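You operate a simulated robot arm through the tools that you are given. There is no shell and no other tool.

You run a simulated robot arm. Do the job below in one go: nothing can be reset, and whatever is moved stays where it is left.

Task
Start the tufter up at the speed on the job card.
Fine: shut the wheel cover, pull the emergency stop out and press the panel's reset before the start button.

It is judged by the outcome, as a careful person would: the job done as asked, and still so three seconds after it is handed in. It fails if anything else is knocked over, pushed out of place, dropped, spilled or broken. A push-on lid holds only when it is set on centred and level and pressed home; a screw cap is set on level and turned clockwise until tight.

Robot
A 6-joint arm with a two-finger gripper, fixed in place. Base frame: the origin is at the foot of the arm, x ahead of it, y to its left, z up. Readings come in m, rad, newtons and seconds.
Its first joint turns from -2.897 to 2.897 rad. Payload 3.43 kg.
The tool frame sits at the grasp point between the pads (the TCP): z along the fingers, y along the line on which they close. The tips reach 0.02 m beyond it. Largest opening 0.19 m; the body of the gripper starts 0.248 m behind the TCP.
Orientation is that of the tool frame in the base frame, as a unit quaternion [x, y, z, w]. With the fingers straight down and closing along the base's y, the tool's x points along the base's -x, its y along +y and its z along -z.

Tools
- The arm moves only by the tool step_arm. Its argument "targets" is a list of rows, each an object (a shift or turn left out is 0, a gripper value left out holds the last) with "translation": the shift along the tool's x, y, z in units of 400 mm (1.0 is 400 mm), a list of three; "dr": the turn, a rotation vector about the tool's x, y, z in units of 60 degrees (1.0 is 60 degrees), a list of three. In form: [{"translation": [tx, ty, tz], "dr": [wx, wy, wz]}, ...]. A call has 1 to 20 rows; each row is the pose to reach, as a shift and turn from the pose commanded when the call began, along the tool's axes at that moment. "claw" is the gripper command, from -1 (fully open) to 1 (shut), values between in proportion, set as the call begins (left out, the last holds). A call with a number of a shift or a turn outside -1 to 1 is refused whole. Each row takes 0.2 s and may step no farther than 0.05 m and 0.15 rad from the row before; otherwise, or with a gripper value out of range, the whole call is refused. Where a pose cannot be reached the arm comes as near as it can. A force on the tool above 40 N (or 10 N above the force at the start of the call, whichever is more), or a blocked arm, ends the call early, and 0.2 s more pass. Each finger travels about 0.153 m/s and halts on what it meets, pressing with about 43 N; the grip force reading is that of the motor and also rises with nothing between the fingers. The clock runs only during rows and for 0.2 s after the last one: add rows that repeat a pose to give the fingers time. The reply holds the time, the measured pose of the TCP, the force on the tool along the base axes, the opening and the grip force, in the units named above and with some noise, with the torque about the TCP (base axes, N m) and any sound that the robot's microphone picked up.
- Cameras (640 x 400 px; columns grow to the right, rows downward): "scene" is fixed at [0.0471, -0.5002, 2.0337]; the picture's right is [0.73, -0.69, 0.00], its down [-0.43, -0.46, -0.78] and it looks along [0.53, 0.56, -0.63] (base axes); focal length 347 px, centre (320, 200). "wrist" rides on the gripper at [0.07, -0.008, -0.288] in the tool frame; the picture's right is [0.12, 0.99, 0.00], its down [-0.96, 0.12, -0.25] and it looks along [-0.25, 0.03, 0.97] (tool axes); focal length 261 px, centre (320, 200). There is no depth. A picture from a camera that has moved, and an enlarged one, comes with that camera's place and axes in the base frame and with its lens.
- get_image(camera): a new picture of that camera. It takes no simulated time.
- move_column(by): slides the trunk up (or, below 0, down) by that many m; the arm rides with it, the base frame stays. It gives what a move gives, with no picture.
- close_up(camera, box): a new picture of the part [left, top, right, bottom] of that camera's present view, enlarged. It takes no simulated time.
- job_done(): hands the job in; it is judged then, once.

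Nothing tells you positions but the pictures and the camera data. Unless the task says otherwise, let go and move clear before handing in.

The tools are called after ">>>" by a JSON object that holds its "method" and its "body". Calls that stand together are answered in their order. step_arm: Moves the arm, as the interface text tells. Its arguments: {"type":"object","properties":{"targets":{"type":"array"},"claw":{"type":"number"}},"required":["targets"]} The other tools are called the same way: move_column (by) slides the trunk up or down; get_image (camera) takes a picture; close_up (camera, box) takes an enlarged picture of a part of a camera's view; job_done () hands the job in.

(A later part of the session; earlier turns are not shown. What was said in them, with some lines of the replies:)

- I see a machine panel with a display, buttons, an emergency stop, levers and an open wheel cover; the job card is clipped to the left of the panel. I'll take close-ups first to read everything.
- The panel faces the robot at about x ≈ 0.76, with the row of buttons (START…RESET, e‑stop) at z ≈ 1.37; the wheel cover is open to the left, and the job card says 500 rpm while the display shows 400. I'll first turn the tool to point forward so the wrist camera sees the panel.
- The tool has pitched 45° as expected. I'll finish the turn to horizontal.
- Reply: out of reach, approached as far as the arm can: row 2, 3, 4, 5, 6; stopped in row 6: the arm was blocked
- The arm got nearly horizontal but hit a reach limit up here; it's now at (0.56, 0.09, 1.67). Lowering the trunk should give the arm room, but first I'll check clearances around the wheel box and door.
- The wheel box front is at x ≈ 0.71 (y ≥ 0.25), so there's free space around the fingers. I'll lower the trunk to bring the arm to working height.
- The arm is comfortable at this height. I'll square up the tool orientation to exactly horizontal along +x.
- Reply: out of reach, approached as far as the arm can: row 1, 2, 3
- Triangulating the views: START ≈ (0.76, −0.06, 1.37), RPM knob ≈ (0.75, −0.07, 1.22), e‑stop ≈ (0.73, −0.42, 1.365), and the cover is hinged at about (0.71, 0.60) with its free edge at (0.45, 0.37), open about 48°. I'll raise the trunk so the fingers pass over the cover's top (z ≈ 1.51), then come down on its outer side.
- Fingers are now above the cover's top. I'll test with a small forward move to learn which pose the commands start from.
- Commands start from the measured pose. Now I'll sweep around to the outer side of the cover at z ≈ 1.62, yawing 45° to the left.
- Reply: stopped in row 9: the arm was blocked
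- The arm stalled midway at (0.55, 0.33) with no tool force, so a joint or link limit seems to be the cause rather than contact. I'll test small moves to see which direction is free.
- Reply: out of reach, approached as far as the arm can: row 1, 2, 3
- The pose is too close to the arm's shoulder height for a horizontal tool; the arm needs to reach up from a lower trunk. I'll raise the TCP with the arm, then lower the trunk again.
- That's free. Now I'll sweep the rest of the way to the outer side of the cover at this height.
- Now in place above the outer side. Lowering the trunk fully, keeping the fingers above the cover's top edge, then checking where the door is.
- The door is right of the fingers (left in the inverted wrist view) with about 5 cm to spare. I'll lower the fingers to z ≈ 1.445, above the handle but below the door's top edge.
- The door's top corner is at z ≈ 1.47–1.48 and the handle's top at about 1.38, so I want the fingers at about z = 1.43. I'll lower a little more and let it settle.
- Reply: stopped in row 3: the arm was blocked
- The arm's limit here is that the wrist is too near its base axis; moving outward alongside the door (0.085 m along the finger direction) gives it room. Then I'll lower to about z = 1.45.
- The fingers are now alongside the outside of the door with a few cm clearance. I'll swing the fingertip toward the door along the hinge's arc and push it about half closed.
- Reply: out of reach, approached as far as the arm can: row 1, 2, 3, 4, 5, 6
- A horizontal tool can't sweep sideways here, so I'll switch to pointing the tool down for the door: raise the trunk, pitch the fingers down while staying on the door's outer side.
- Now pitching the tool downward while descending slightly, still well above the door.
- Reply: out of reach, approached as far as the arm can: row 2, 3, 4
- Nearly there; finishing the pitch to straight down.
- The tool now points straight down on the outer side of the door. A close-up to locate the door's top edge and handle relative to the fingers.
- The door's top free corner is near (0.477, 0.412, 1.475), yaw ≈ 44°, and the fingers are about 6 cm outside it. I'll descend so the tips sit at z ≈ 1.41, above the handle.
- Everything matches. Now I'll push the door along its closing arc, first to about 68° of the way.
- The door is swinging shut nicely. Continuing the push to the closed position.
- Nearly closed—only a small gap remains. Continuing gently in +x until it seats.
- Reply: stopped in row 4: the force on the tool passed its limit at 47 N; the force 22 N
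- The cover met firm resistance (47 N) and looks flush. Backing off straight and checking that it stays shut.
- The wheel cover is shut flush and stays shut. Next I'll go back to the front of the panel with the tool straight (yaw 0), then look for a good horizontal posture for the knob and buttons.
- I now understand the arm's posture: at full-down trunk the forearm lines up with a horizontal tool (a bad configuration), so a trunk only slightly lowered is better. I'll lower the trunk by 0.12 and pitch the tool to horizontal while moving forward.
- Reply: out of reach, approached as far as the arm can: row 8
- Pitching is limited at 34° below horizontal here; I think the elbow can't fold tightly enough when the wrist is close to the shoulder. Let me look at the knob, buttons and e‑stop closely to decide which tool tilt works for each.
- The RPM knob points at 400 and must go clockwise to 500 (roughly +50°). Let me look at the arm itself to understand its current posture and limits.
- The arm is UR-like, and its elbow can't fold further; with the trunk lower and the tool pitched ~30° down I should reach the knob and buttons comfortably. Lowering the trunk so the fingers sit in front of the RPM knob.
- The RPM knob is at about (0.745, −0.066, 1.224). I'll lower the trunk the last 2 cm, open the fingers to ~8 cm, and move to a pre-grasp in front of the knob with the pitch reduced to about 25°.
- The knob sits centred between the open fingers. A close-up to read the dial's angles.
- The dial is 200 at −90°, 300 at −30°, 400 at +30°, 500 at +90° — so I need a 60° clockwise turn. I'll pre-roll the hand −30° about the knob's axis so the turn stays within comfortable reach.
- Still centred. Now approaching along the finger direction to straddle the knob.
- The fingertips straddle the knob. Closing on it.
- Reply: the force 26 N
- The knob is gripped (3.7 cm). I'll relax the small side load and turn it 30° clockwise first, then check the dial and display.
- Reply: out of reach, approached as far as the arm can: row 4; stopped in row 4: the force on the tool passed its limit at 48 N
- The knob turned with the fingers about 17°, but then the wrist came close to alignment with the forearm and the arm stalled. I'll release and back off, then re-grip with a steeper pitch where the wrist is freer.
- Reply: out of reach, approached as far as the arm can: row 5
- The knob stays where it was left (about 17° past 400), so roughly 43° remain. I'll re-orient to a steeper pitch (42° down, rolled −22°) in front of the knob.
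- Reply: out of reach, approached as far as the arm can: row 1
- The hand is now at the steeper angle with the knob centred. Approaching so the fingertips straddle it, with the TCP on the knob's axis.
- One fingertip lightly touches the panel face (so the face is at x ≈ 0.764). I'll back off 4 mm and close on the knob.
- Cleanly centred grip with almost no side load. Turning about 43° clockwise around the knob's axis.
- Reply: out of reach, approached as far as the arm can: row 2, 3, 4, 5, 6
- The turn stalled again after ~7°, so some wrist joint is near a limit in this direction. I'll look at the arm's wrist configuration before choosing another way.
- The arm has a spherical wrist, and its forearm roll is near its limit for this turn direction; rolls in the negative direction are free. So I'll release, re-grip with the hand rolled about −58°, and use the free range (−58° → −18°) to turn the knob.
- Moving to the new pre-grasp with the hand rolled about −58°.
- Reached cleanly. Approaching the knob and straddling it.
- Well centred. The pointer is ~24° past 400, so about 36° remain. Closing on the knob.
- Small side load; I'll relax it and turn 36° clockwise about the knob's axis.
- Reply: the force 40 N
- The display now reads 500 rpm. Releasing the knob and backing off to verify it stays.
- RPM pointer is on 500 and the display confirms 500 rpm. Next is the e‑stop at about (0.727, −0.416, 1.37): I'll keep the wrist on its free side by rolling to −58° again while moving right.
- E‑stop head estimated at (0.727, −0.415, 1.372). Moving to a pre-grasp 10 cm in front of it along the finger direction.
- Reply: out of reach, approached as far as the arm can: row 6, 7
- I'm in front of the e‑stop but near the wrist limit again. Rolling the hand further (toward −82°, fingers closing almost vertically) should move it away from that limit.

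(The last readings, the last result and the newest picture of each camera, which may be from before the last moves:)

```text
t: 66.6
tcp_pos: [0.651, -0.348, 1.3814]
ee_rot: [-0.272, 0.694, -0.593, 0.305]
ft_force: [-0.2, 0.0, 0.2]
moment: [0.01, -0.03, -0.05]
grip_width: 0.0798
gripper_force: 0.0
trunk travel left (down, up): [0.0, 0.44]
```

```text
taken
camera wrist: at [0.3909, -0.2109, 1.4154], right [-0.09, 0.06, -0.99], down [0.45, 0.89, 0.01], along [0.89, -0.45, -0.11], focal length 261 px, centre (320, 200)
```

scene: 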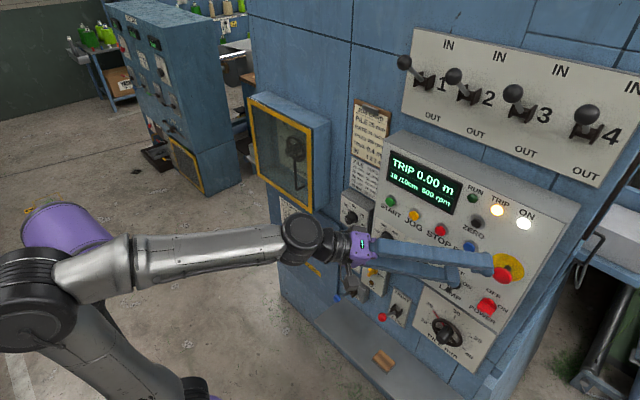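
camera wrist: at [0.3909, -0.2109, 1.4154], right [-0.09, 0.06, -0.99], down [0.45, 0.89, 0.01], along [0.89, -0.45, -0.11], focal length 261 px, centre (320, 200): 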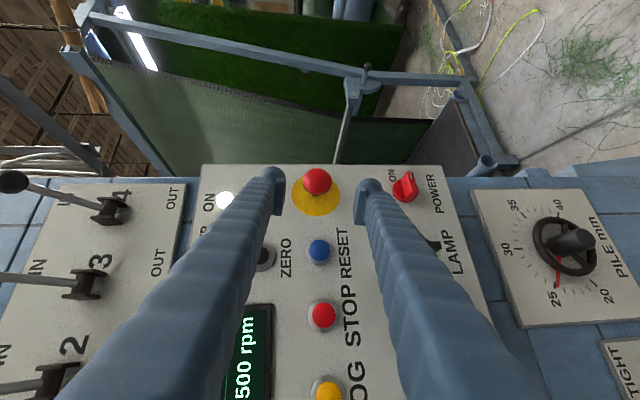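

Reachable now, and the red head is centred between the fingers. Approaching to straddle it.

>>> {"method": "step_arm", "body": {"targets": [{"translation": [-0.004, -0.008, 0.06]}, {"translation": [-0.004, -0.008, 0.12]}, {"translation": [-0.004, -0.008, 0.17]}, {"translation": [-0.004, -0.008, 0.21]}, {"translation": [-0.004, -0.008, 0.24]}, {"translation": [-0.004, -0.008, 0.24]}]}}

>>> {"method": "close_up", "body": {"camera": "wrist", "box": [220, 110, 420, 240]}}

>>> {"method": "close_up", "body": {"camera": "scene", "box": [420, 190, 570, 310]}}

```text
t: 68.0
tcp_pos: [0.7229, -0.4124, 1.3744]
ee_rot: [-0.273, 0.694, -0.592, 0.305]
ft_force: [-0.1, -0.4, -1.1]
moment: [0.02, 0.02, -0.02]
grip_width: 0.0797
gripper_force: 0.0
trunk travel left (down, up): [0.0, 0.44]
```

```text
3.08 times, centred on (320, 175) of wrist
camera zoom: at [0.4629, -0.2755, 1.4077], right [-0.09, 0.06, -0.99], down [0.45, 0.89, 0.01], along [0.89, -0.45, -0.11], focal length 802 px, centre (320, 277)
```

zoom: 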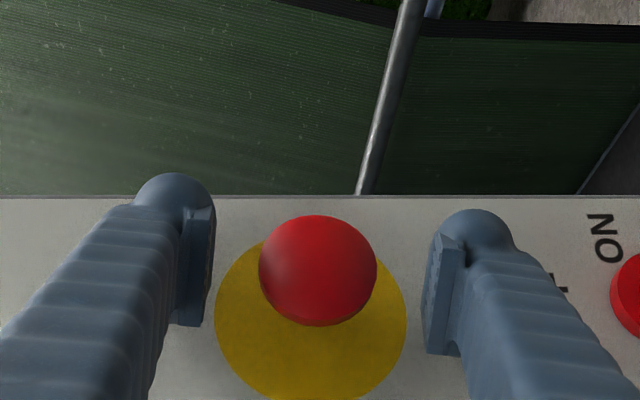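

```text
3.33 times, centred on (495, 250) of scene
camera zoom: at [0.0471, -0.5002, 2.0337], right [0.73, -0.69, 0.0], down [-0.43, -0.46, -0.78], along [0.53, 0.56, -0.63], focal length 1158 px, centre (-263, 33)
```

zoom: 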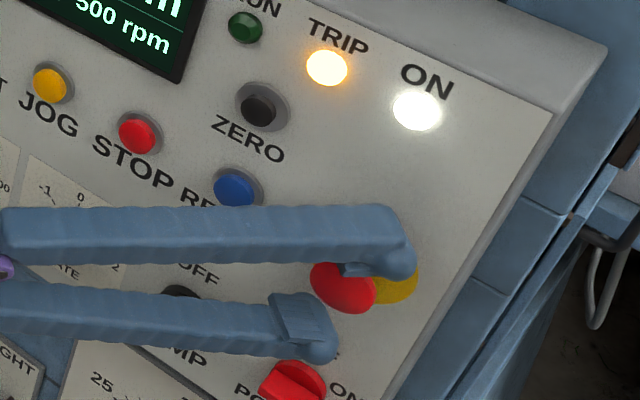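

Head centred. I'll nudge forward 4 mm and close on it.

>>> {"method": "step_arm", "body": {"targets": [{"translation": [-0.0067, 0, 0.0075]}, {"translation": [-0.0067, 0, 0.0075]}]}}

>>> {"method": "step_arm", "body": {"targets": [{"translation": [0, 0, 0]}, {"translation": [0, 0, 0]}, {"translation": [0, 0, 0]}], "claw": 1}}

>>> {"method": "close_up", "body": {"camera": "wrist", "box": [220, 110, 420, 240]}}

```text
t: 68.6
tcp_pos: [0.7279, -0.4098, 1.3731]
ee_rot: [-0.272, 0.694, -0.593, 0.306]
ft_force: [-0.6, 0.2, -0.2]
moment: [0.01, 0.02, -0.04]
grip_width: 0.0799
gripper_force: 0.0
trunk travel left (down, up): [0.0, 0.44]
```

```text
t: 69.4
tcp_pos: [0.7275, -0.4103, 1.3759]
ee_rot: [-0.27, 0.693, -0.594, 0.306]
ft_force: [4.4, -5.3, 13.9]
moment: [-0.11, 0.03, 0.04]
grip_width: 0.0405
gripper_force: 45.0
trunk travel left (down, up): [0.0, 0.44]
```

```text
3.08 times, centred on (320, 175) of wrist
camera zoom: at [0.4665, -0.2741, 1.4078], right [-0.09, 0.06, -0.99], down [0.45, 0.89, 0.01], along [0.89, -0.45, -0.11], focal length 802 px, centre (320, 277)
```

zoom: 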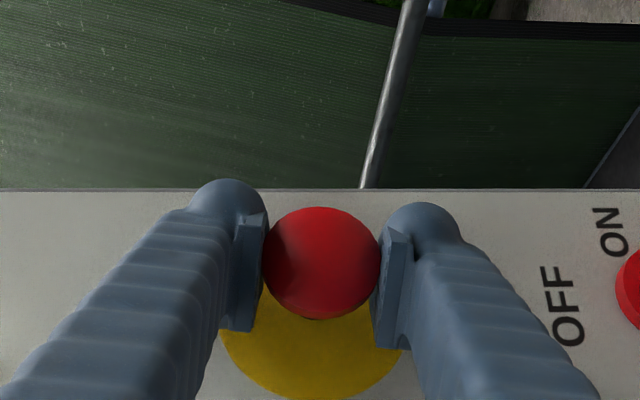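

The head is gripped (4 cm). Pulling straight out (−x) gradually.

>>> {"method": "step_arm", "body": {"targets": [{"translation": [0.0083, -0.005, -0.0093]}, {"translation": [0.0167, -0.006, -0.0186]}, {"translation": [0.025, -0.006, -0.028]}, {"translation": [0.0333, -0.006, -0.0373]}, {"translation": [0.0416, -0.006, -0.0466]}]}}

>>> {"method": "close_up", "body": {"camera": "wrist", "box": [220, 110, 420, 240]}}

>>> {"method": "close_up", "body": {"camera": "scene", "box": [420, 190, 570, 310]}}

```text
t: 70.5
tcp_pos: [0.7123, -0.411, 1.3757]
ee_rot: [-0.275, 0.695, -0.591, 0.304]
ft_force: [26.6, -15.2, -1.6]
moment: [0.03, -0.03, 0.35]
grip_width: 0.041
gripper_force: 45.0
trunk travel left (down, up): [0.0, 0.44]
stopped in row 5: the force on the tool passed its limit at 42 N (the readings are from after the stop); the commanded pose is now the measured one
```

```text
3.08 times, centred on (320, 175) of wrist
camera zoom: at [0.4514, -0.275, 1.4094], right [-0.1, 0.06, -0.99], down [0.45, 0.89, 0.01], along [0.89, -0.45, -0.11], focal length 802 px, centre (320, 277)
```

zoom: 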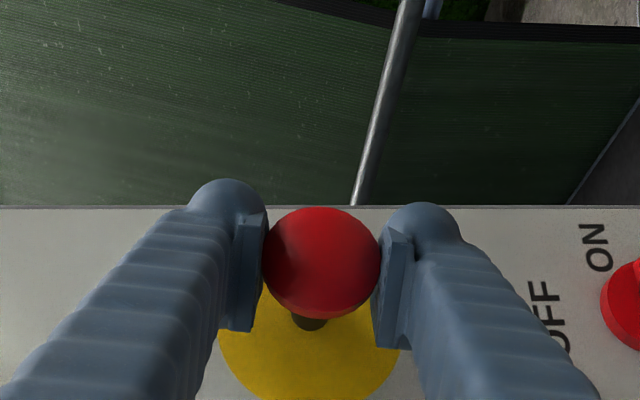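

```text
3.33 times, centred on (495, 250) of scene
camera zoom: at [0.0471, -0.5002, 2.0337], right [0.73, -0.69, 0.0], down [-0.43, -0.46, -0.78], along [0.53, 0.56, -0.63], focal length 1158 px, centre (-263, 33)
```

zoom: 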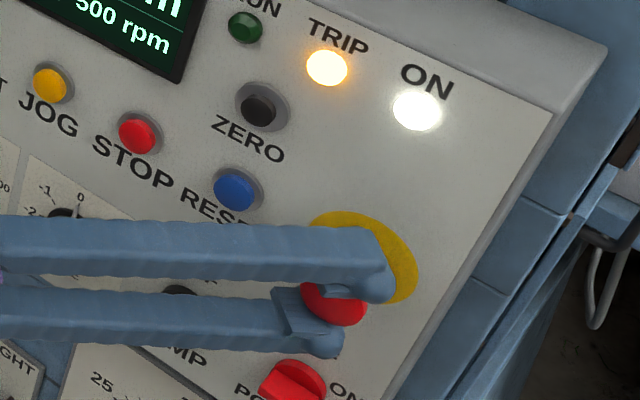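

The e‑stop came out about 15 mm and hit its end stop. Releasing and backing away, then checking it stays out.

>>> {"method": "step_arm", "body": {"targets": [{"translation": [0, 0, 0]}, {"translation": [0, 0, 0]}, {"translation": [0, 0, -0.05]}, {"translation": [0, 0, -0.12]}, {"translation": [0, 0, -0.2]}, {"translation": [0, 0, -0.25]}], "claw": 0.158}}

>>> {"method": "get_image", "body": {"camera": "wrist"}}

>>> {"method": "close_up", "body": {"camera": "scene", "box": [420, 190, 570, 310]}}

```text
t: 71.9
tcp_pos: [0.6337, -0.3443, 1.3898]
ee_rot: [-0.273, 0.692, -0.593, 0.307]
ft_force: [0.0, -0.4, 1.1]
moment: [0.01, -0.03, 0.01]
grip_width: 0.0799
gripper_force: 0.1
trunk travel left (down, up): [0.0, 0.44]
```

```text
taken
camera wrist: at [0.3725, -0.2084, 1.4225], right [-0.09, 0.06, -0.99], down [0.45, 0.89, 0.01], along [0.89, -0.45, -0.11], focal length 261 px, centre (320, 200)
```

wrist: 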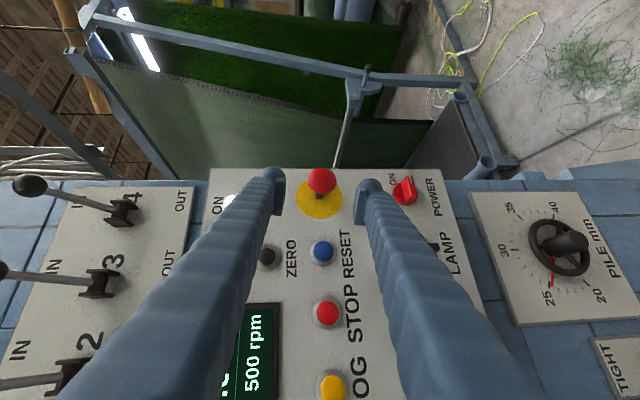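

```text
3.33 times, centred on (495, 250) of scene
camera zoom: at [0.0471, -0.5002, 2.0337], right [0.73, -0.69, 0.0], down [-0.43, -0.46, -0.78], along [0.53, 0.56, -0.63], focal length 1158 px, centre (-263, 33)
```

zoom: 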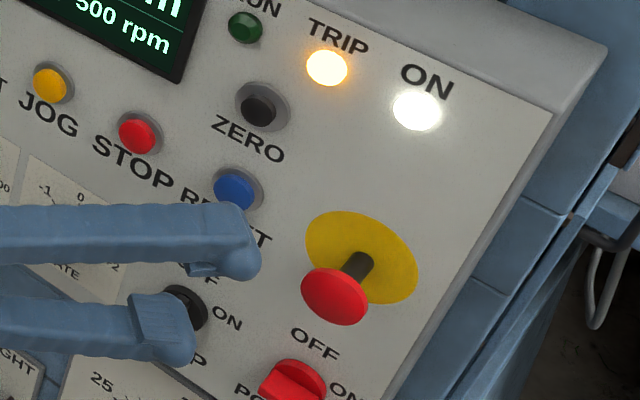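

The e‑stop is out and stays out. Next is RESET (blue) at about (0.755, −0.317, 1.373): I'll close the fingers and line up the tip in front of it.

>>> {"method": "step_arm", "body": {"targets": [{"translation": [0, 0, 0]}, {"translation": [0, 0, 0]}, {"translation": [-0.068, 0.025, 0.035]}, {"translation": [-0.135, 0.049, 0.069]}, {"translation": [-0.135, 0.049, 0.069]}], "claw": 1}}

>>> {"method": "get_image", "body": {"camera": "wrist"}}

>>> {"method": "close_up", "body": {"camera": "scene", "box": [400, 180, 550, 300]}}

```text
t: 73.1
tcp_pos: [0.6879, -0.3183, 1.3725]
ee_rot: [-0.273, 0.694, -0.592, 0.307]
ft_force: [-0.9, -0.1, 0.7]
moment: [-0.03, 0.01, -0.01]
grip_width: 0.0002
gripper_force: 34.4
trunk travel left (down, up): [0.0, 0.44]
```

```text
taken
camera wrist: at [0.4271, -0.1826, 1.4052], right [-0.09, 0.06, -0.99], down [0.45, 0.89, 0.01], along [0.89, -0.45, -0.11], focal length 261 px, centre (320, 200)
```

wrist: 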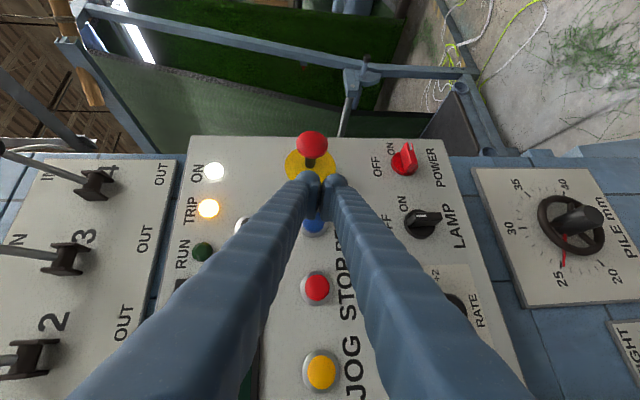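

```text
3.33 times, centred on (475, 240) of scene
camera zoom: at [0.0471, -0.5002, 2.0337], right [0.73, -0.69, 0.0], down [-0.43, -0.46, -0.78], along [0.53, 0.56, -0.63], focal length 1158 px, centre (-197, 67)
```

zoom: 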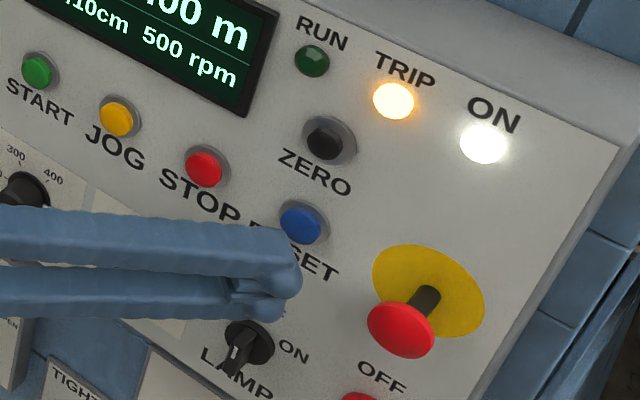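

The tip is close; refining the aim by a few mm (button at about y −0.312, z 1.376) and pressing in gradually.

>>> {"method": "step_arm", "body": {"targets": [{"translation": [-0.0415, -0.008, 0.03]}, {"translation": [-0.0646, -0.008, 0.0562]}, {"translation": [-0.0745, -0.008, 0.0674]}, {"translation": [-0.0811, -0.009, 0.0749]}]}}

>>> {"method": "close_up", "body": {"camera": "scene", "box": [400, 180, 550, 300]}}

>>> {"method": "close_up", "body": {"camera": "wrist", "box": [220, 110, 420, 280]}}

```text
t: 74.1
tcp_pos: [0.7313, -0.3168, 1.3762]
ee_rot: [-0.271, 0.694, -0.592, 0.306]
ft_force: [-18.5, 3.8, -6.4]
moment: [-0.04, 0.05, 0.14]
grip_width: 0.0059
gripper_force: 34.5
trunk travel left (down, up): [0.0, 0.44]
heard: click
```

```text
3.33 times, centred on (475, 240) of scene
camera zoom: at [0.0471, -0.5002, 2.0337], right [0.73, -0.69, 0.0], down [-0.43, -0.46, -0.78], along [0.53, 0.56, -0.63], focal length 1158 px, centre (-197, 67)
```

zoom: 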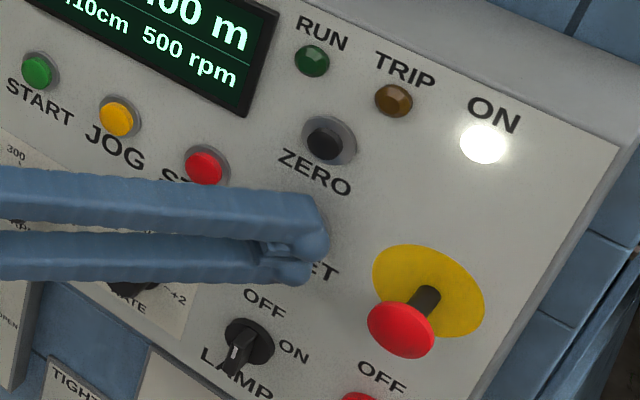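

```text
2.35 times, centred on (320, 195) of wrist
camera zoom: at [0.4707, -0.1796, 1.4086], right [-0.09, 0.06, -0.99], down [0.45, 0.89, 0.01], along [0.89, -0.45, -0.11], focal length 613 px, centre (320, 212)
```

zoom: 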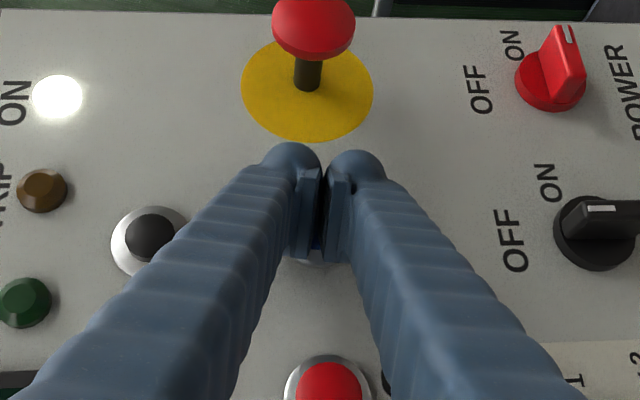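

A click, and the TRIP lamp has gone out. Backing off from RESET and checking the panel.

>>> {"method": "step_arm", "body": {"targets": [{"translation": [0.02, 0, -0.022]}, {"translation": [0.06, 0.001, -0.068]}, {"translation": [0.1, 0.002, -0.112]}, {"translation": [0.13, 0.003, -0.146]}]}}

>>> {"method": "close_up", "body": {"camera": "scene", "box": [360, 130, 580, 320]}}

>>> {"method": "get_image", "body": {"camera": "wrist"}}

```text
t: 75.1
tcp_pos: [0.6546, -0.313, 1.3738]
ee_rot: [-0.273, 0.693, -0.593, 0.306]
ft_force: [0.1, -0.2, -0.3]
moment: [-0.03, -0.01, 0.0]
grip_width: 0.0
gripper_force: 33.8
trunk travel left (down, up): [0.0, 0.44]
```

```text
2.11 times, centred on (470, 225) of scene
camera zoom: at [0.0471, -0.5002, 2.0337], right [0.73, -0.69, 0.0], down [-0.43, -0.46, -0.78], along [0.53, 0.56, -0.63], focal length 731 px, centre (4, 147)
```

zoom: 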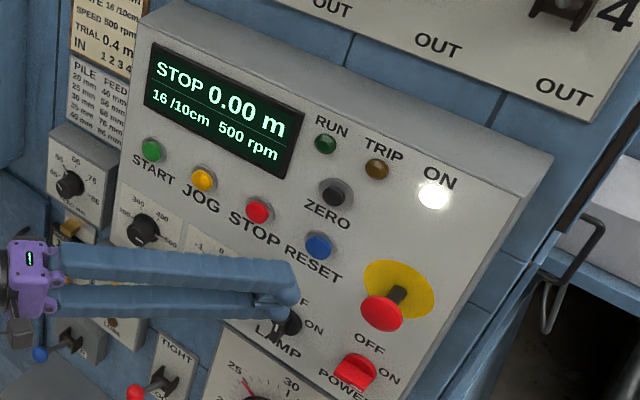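

```text
taken
camera wrist: at [0.393, -0.1775, 1.4074], right [-0.09, 0.06, -0.99], down [0.45, 0.89, 0.01], along [0.89, -0.45, -0.11], focal length 261 px, centre (320, 200)
```

wrist: 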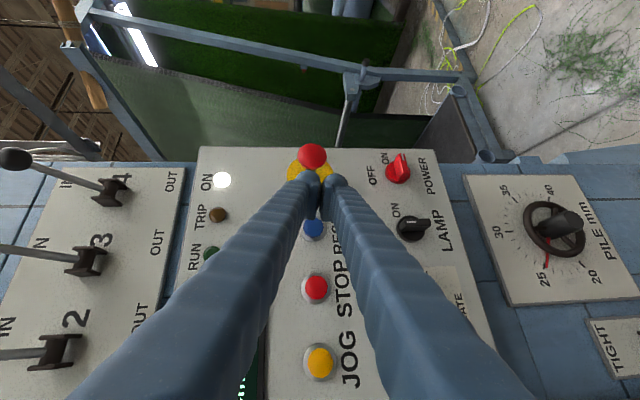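

The display now reads STOP, 0.00 m, 500 rpm — ready to start. Moving the closed fingertip over in front of START at about (0.757, −0.057, 1.375).

>>> {"method": "step_arm", "body": {"targets": [{"translation": [-0.073, 0.013, -0.053]}, {"translation": [-0.146, 0.026, -0.105]}, {"translation": [-0.22, 0.039, -0.158]}, {"translation": [-0.293, 0.051, -0.21]}, {"translation": [-0.366, 0.064, -0.263]}, {"translation": [-0.439, 0.077, -0.315]}, {"translation": [-0.5125, 0.09, -0.368]}, {"translation": [-0.5125, 0.09, -0.368]}]}}

>>> {"method": "get_image", "body": {"camera": "wrist"}}

>>> {"method": "close_up", "body": {"camera": "scene", "box": [330, 150, 480, 270]}}

```text
t: 76.9
tcp_pos: [0.6801, -0.0614, 1.3759]
ee_rot: [-0.272, 0.694, -0.593, 0.305]
ft_force: [-0.1, 0.0, -0.3]
moment: [-0.04, -0.02, -0.07]
grip_width: 0.0002
gripper_force: 34.0
trunk travel left (down, up): [0.0, 0.44]
```

```text
taken
camera wrist: at [0.4185, 0.0756, 1.4088], right [-0.09, 0.06, -0.99], down [0.45, 0.89, 0.01], along [0.89, -0.45, -0.11], focal length 261 px, centre (320, 200)
```

wrist: 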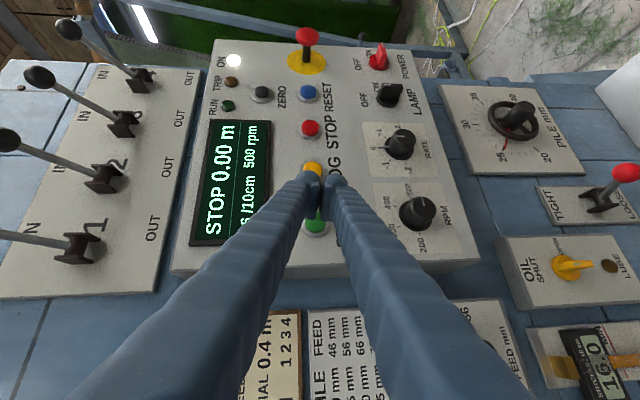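

```text
3.33 times, centred on (405, 210) of scene
camera zoom: at [0.0471, -0.5002, 2.0337], right [0.73, -0.69, 0.0], down [-0.43, -0.46, -0.78], along [0.53, 0.56, -0.63], focal length 1158 px, centre (37, 167)
```

zoom: 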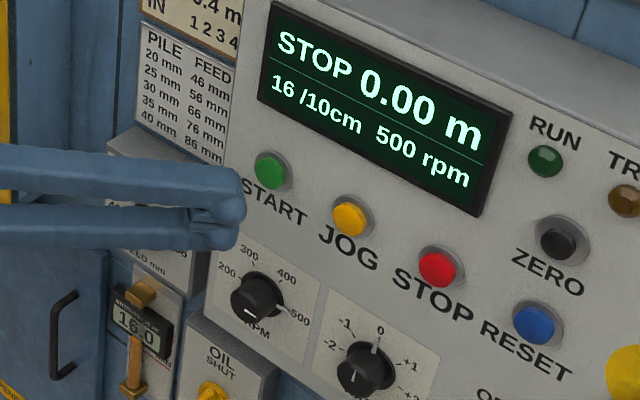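

Aim is right on START (estimates agree within a few mm). Pressing in gradually.

>>> {"method": "step_arm", "body": {"targets": [{"translation": [-0.0498, -0.001, 0.0561]}, {"translation": [-0.0664, -0.0015, 0.0748]}, {"translation": [-0.0763, -0.0018, 0.086]}, {"translation": [-0.083, -0.002, 0.0935]}, {"translation": [-0.0863, -0.002, 0.0972]}]}}

>>> {"method": "close_up", "body": {"camera": "scene", "box": [360, 130, 580, 320]}}

```text
t: 78.1
tcp_pos: [0.7296, -0.0634, 1.3774]
ee_rot: [-0.273, 0.693, -0.593, 0.306]
ft_force: [-13.9, 0.1, -6.1]
moment: [-0.03, 0.21, 0.03]
grip_width: 0.006
gripper_force: 34.0
trunk travel left (down, up): [0.0, 0.44]
heard: click
```

```text
2.11 times, centred on (470, 225) of scene
camera zoom: at [0.0471, -0.5002, 2.0337], right [0.73, -0.69, 0.0], down [-0.43, -0.46, -0.78], along [0.53, 0.56, -0.63], focal length 731 px, centre (4, 147)
```

zoom: 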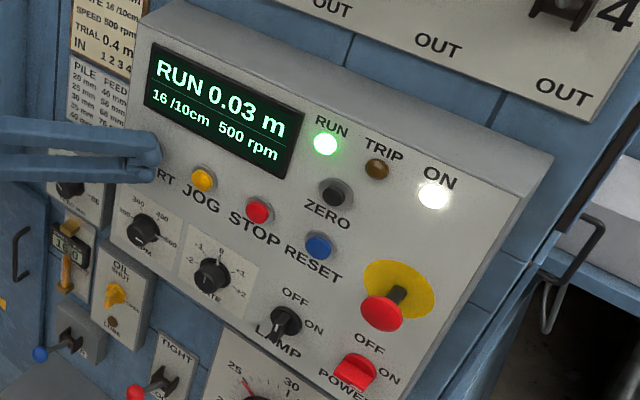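

Click heard: the RUN lamp is lit, the display shows RUN at 500 rpm. Backing the hand clear.

>>> {"method": "step_arm", "body": {"targets": [{"translation": [0.03, 0, -0.034]}, {"translation": [0.08, 0.001, -0.09]}, {"translation": [0.14, 0.003, -0.158]}, {"translation": [0.17, 0.003, -0.19]}]}}

>>> {"method": "get_image", "body": {"camera": "scene"}}

>>> {"method": "close_up", "body": {"camera": "scene", "box": [360, 130, 580, 320]}}

>>> {"method": "close_up", "body": {"camera": "scene", "box": [200, 60, 360, 240]}}

```text
t: 79.1
tcp_pos: [0.6309, -0.0631, 1.3798]
ee_rot: [-0.272, 0.693, -0.594, 0.305]
ft_force: [0.0, 0.3, -0.5]
moment: [-0.01, 0.02, -0.06]
grip_width: 0.0001
gripper_force: 35.2
trunk travel left (down, up): [0.0, 0.44]
```

```text
taken
```

scene: 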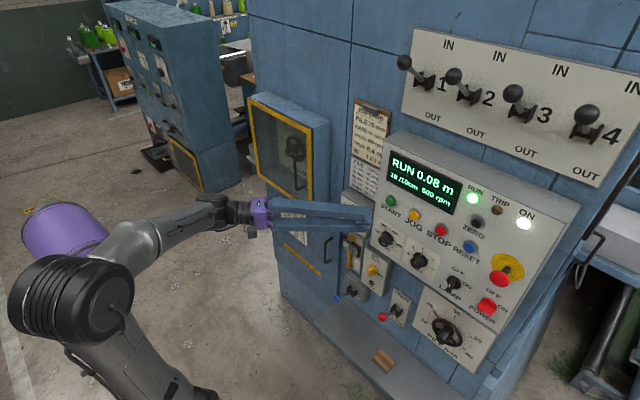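

```text
2.11 times, centred on (470, 225) of scene
camera zoom: at [0.0471, -0.5002, 2.0337], right [0.73, -0.69, 0.0], down [-0.43, -0.46, -0.78], along [0.53, 0.56, -0.63], focal length 731 px, centre (4, 147)
```

zoom: 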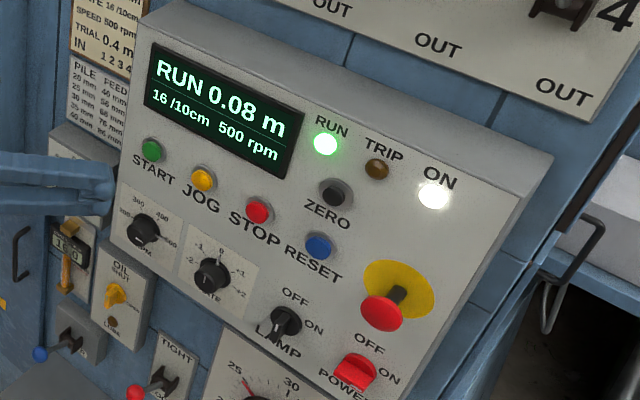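

```text
2.22 times, centred on (280, 150) of scene
camera zoom: at [0.0471, -0.5002, 2.0337], right [0.73, -0.69, 0.0], down [-0.43, -0.46, -0.78], along [0.53, 0.56, -0.63], focal length 772 px, centre (409, 311)
```

zoom: 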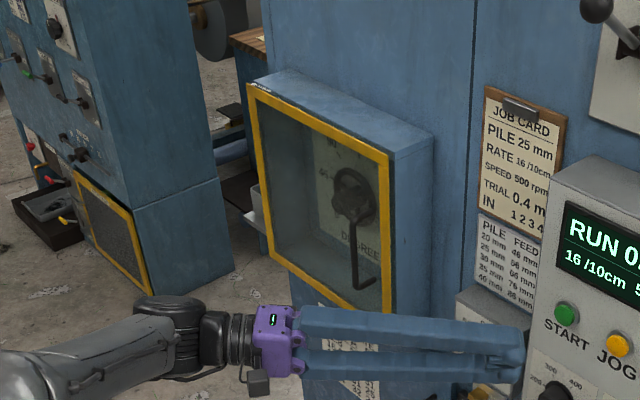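

The tufter is running at 500 rpm (RUN lamp lit, TRIP out), the wheel cover is shut, the e‑stop is out, and the hand is clear of everything. Handing the job in.

>>> {"method": "job_done", "body": {}}

```text
The job is handed in.
```

The tufter is running at 500 rpm, the speed on the job card. The RUN lamp is lit, TRIP is out, and the display read RUN 0.08 m at 500 rpm just before I handed the job in.

In order, I did the following:
1. **Wheel cover:** pushed it shut. It sits flush and stayed closed.
2. **Speed:** turned the RPM knob from 400 to 500.
3. **Emergency stop:** pulled it out to its end stop. It stayed out.
4. **Reset:** pressed it, and the display changed from TRIP to STOP.
5. **Start:** pressed it, and the machine began to run.

Nothing was knocked over or moved out of place that I could see, and the arm was backed clear of the panel before I handed in.

The job card also lists a 0.4 m trial. You asked only for a start-up, so I left the machine running and did not stop it at that length.
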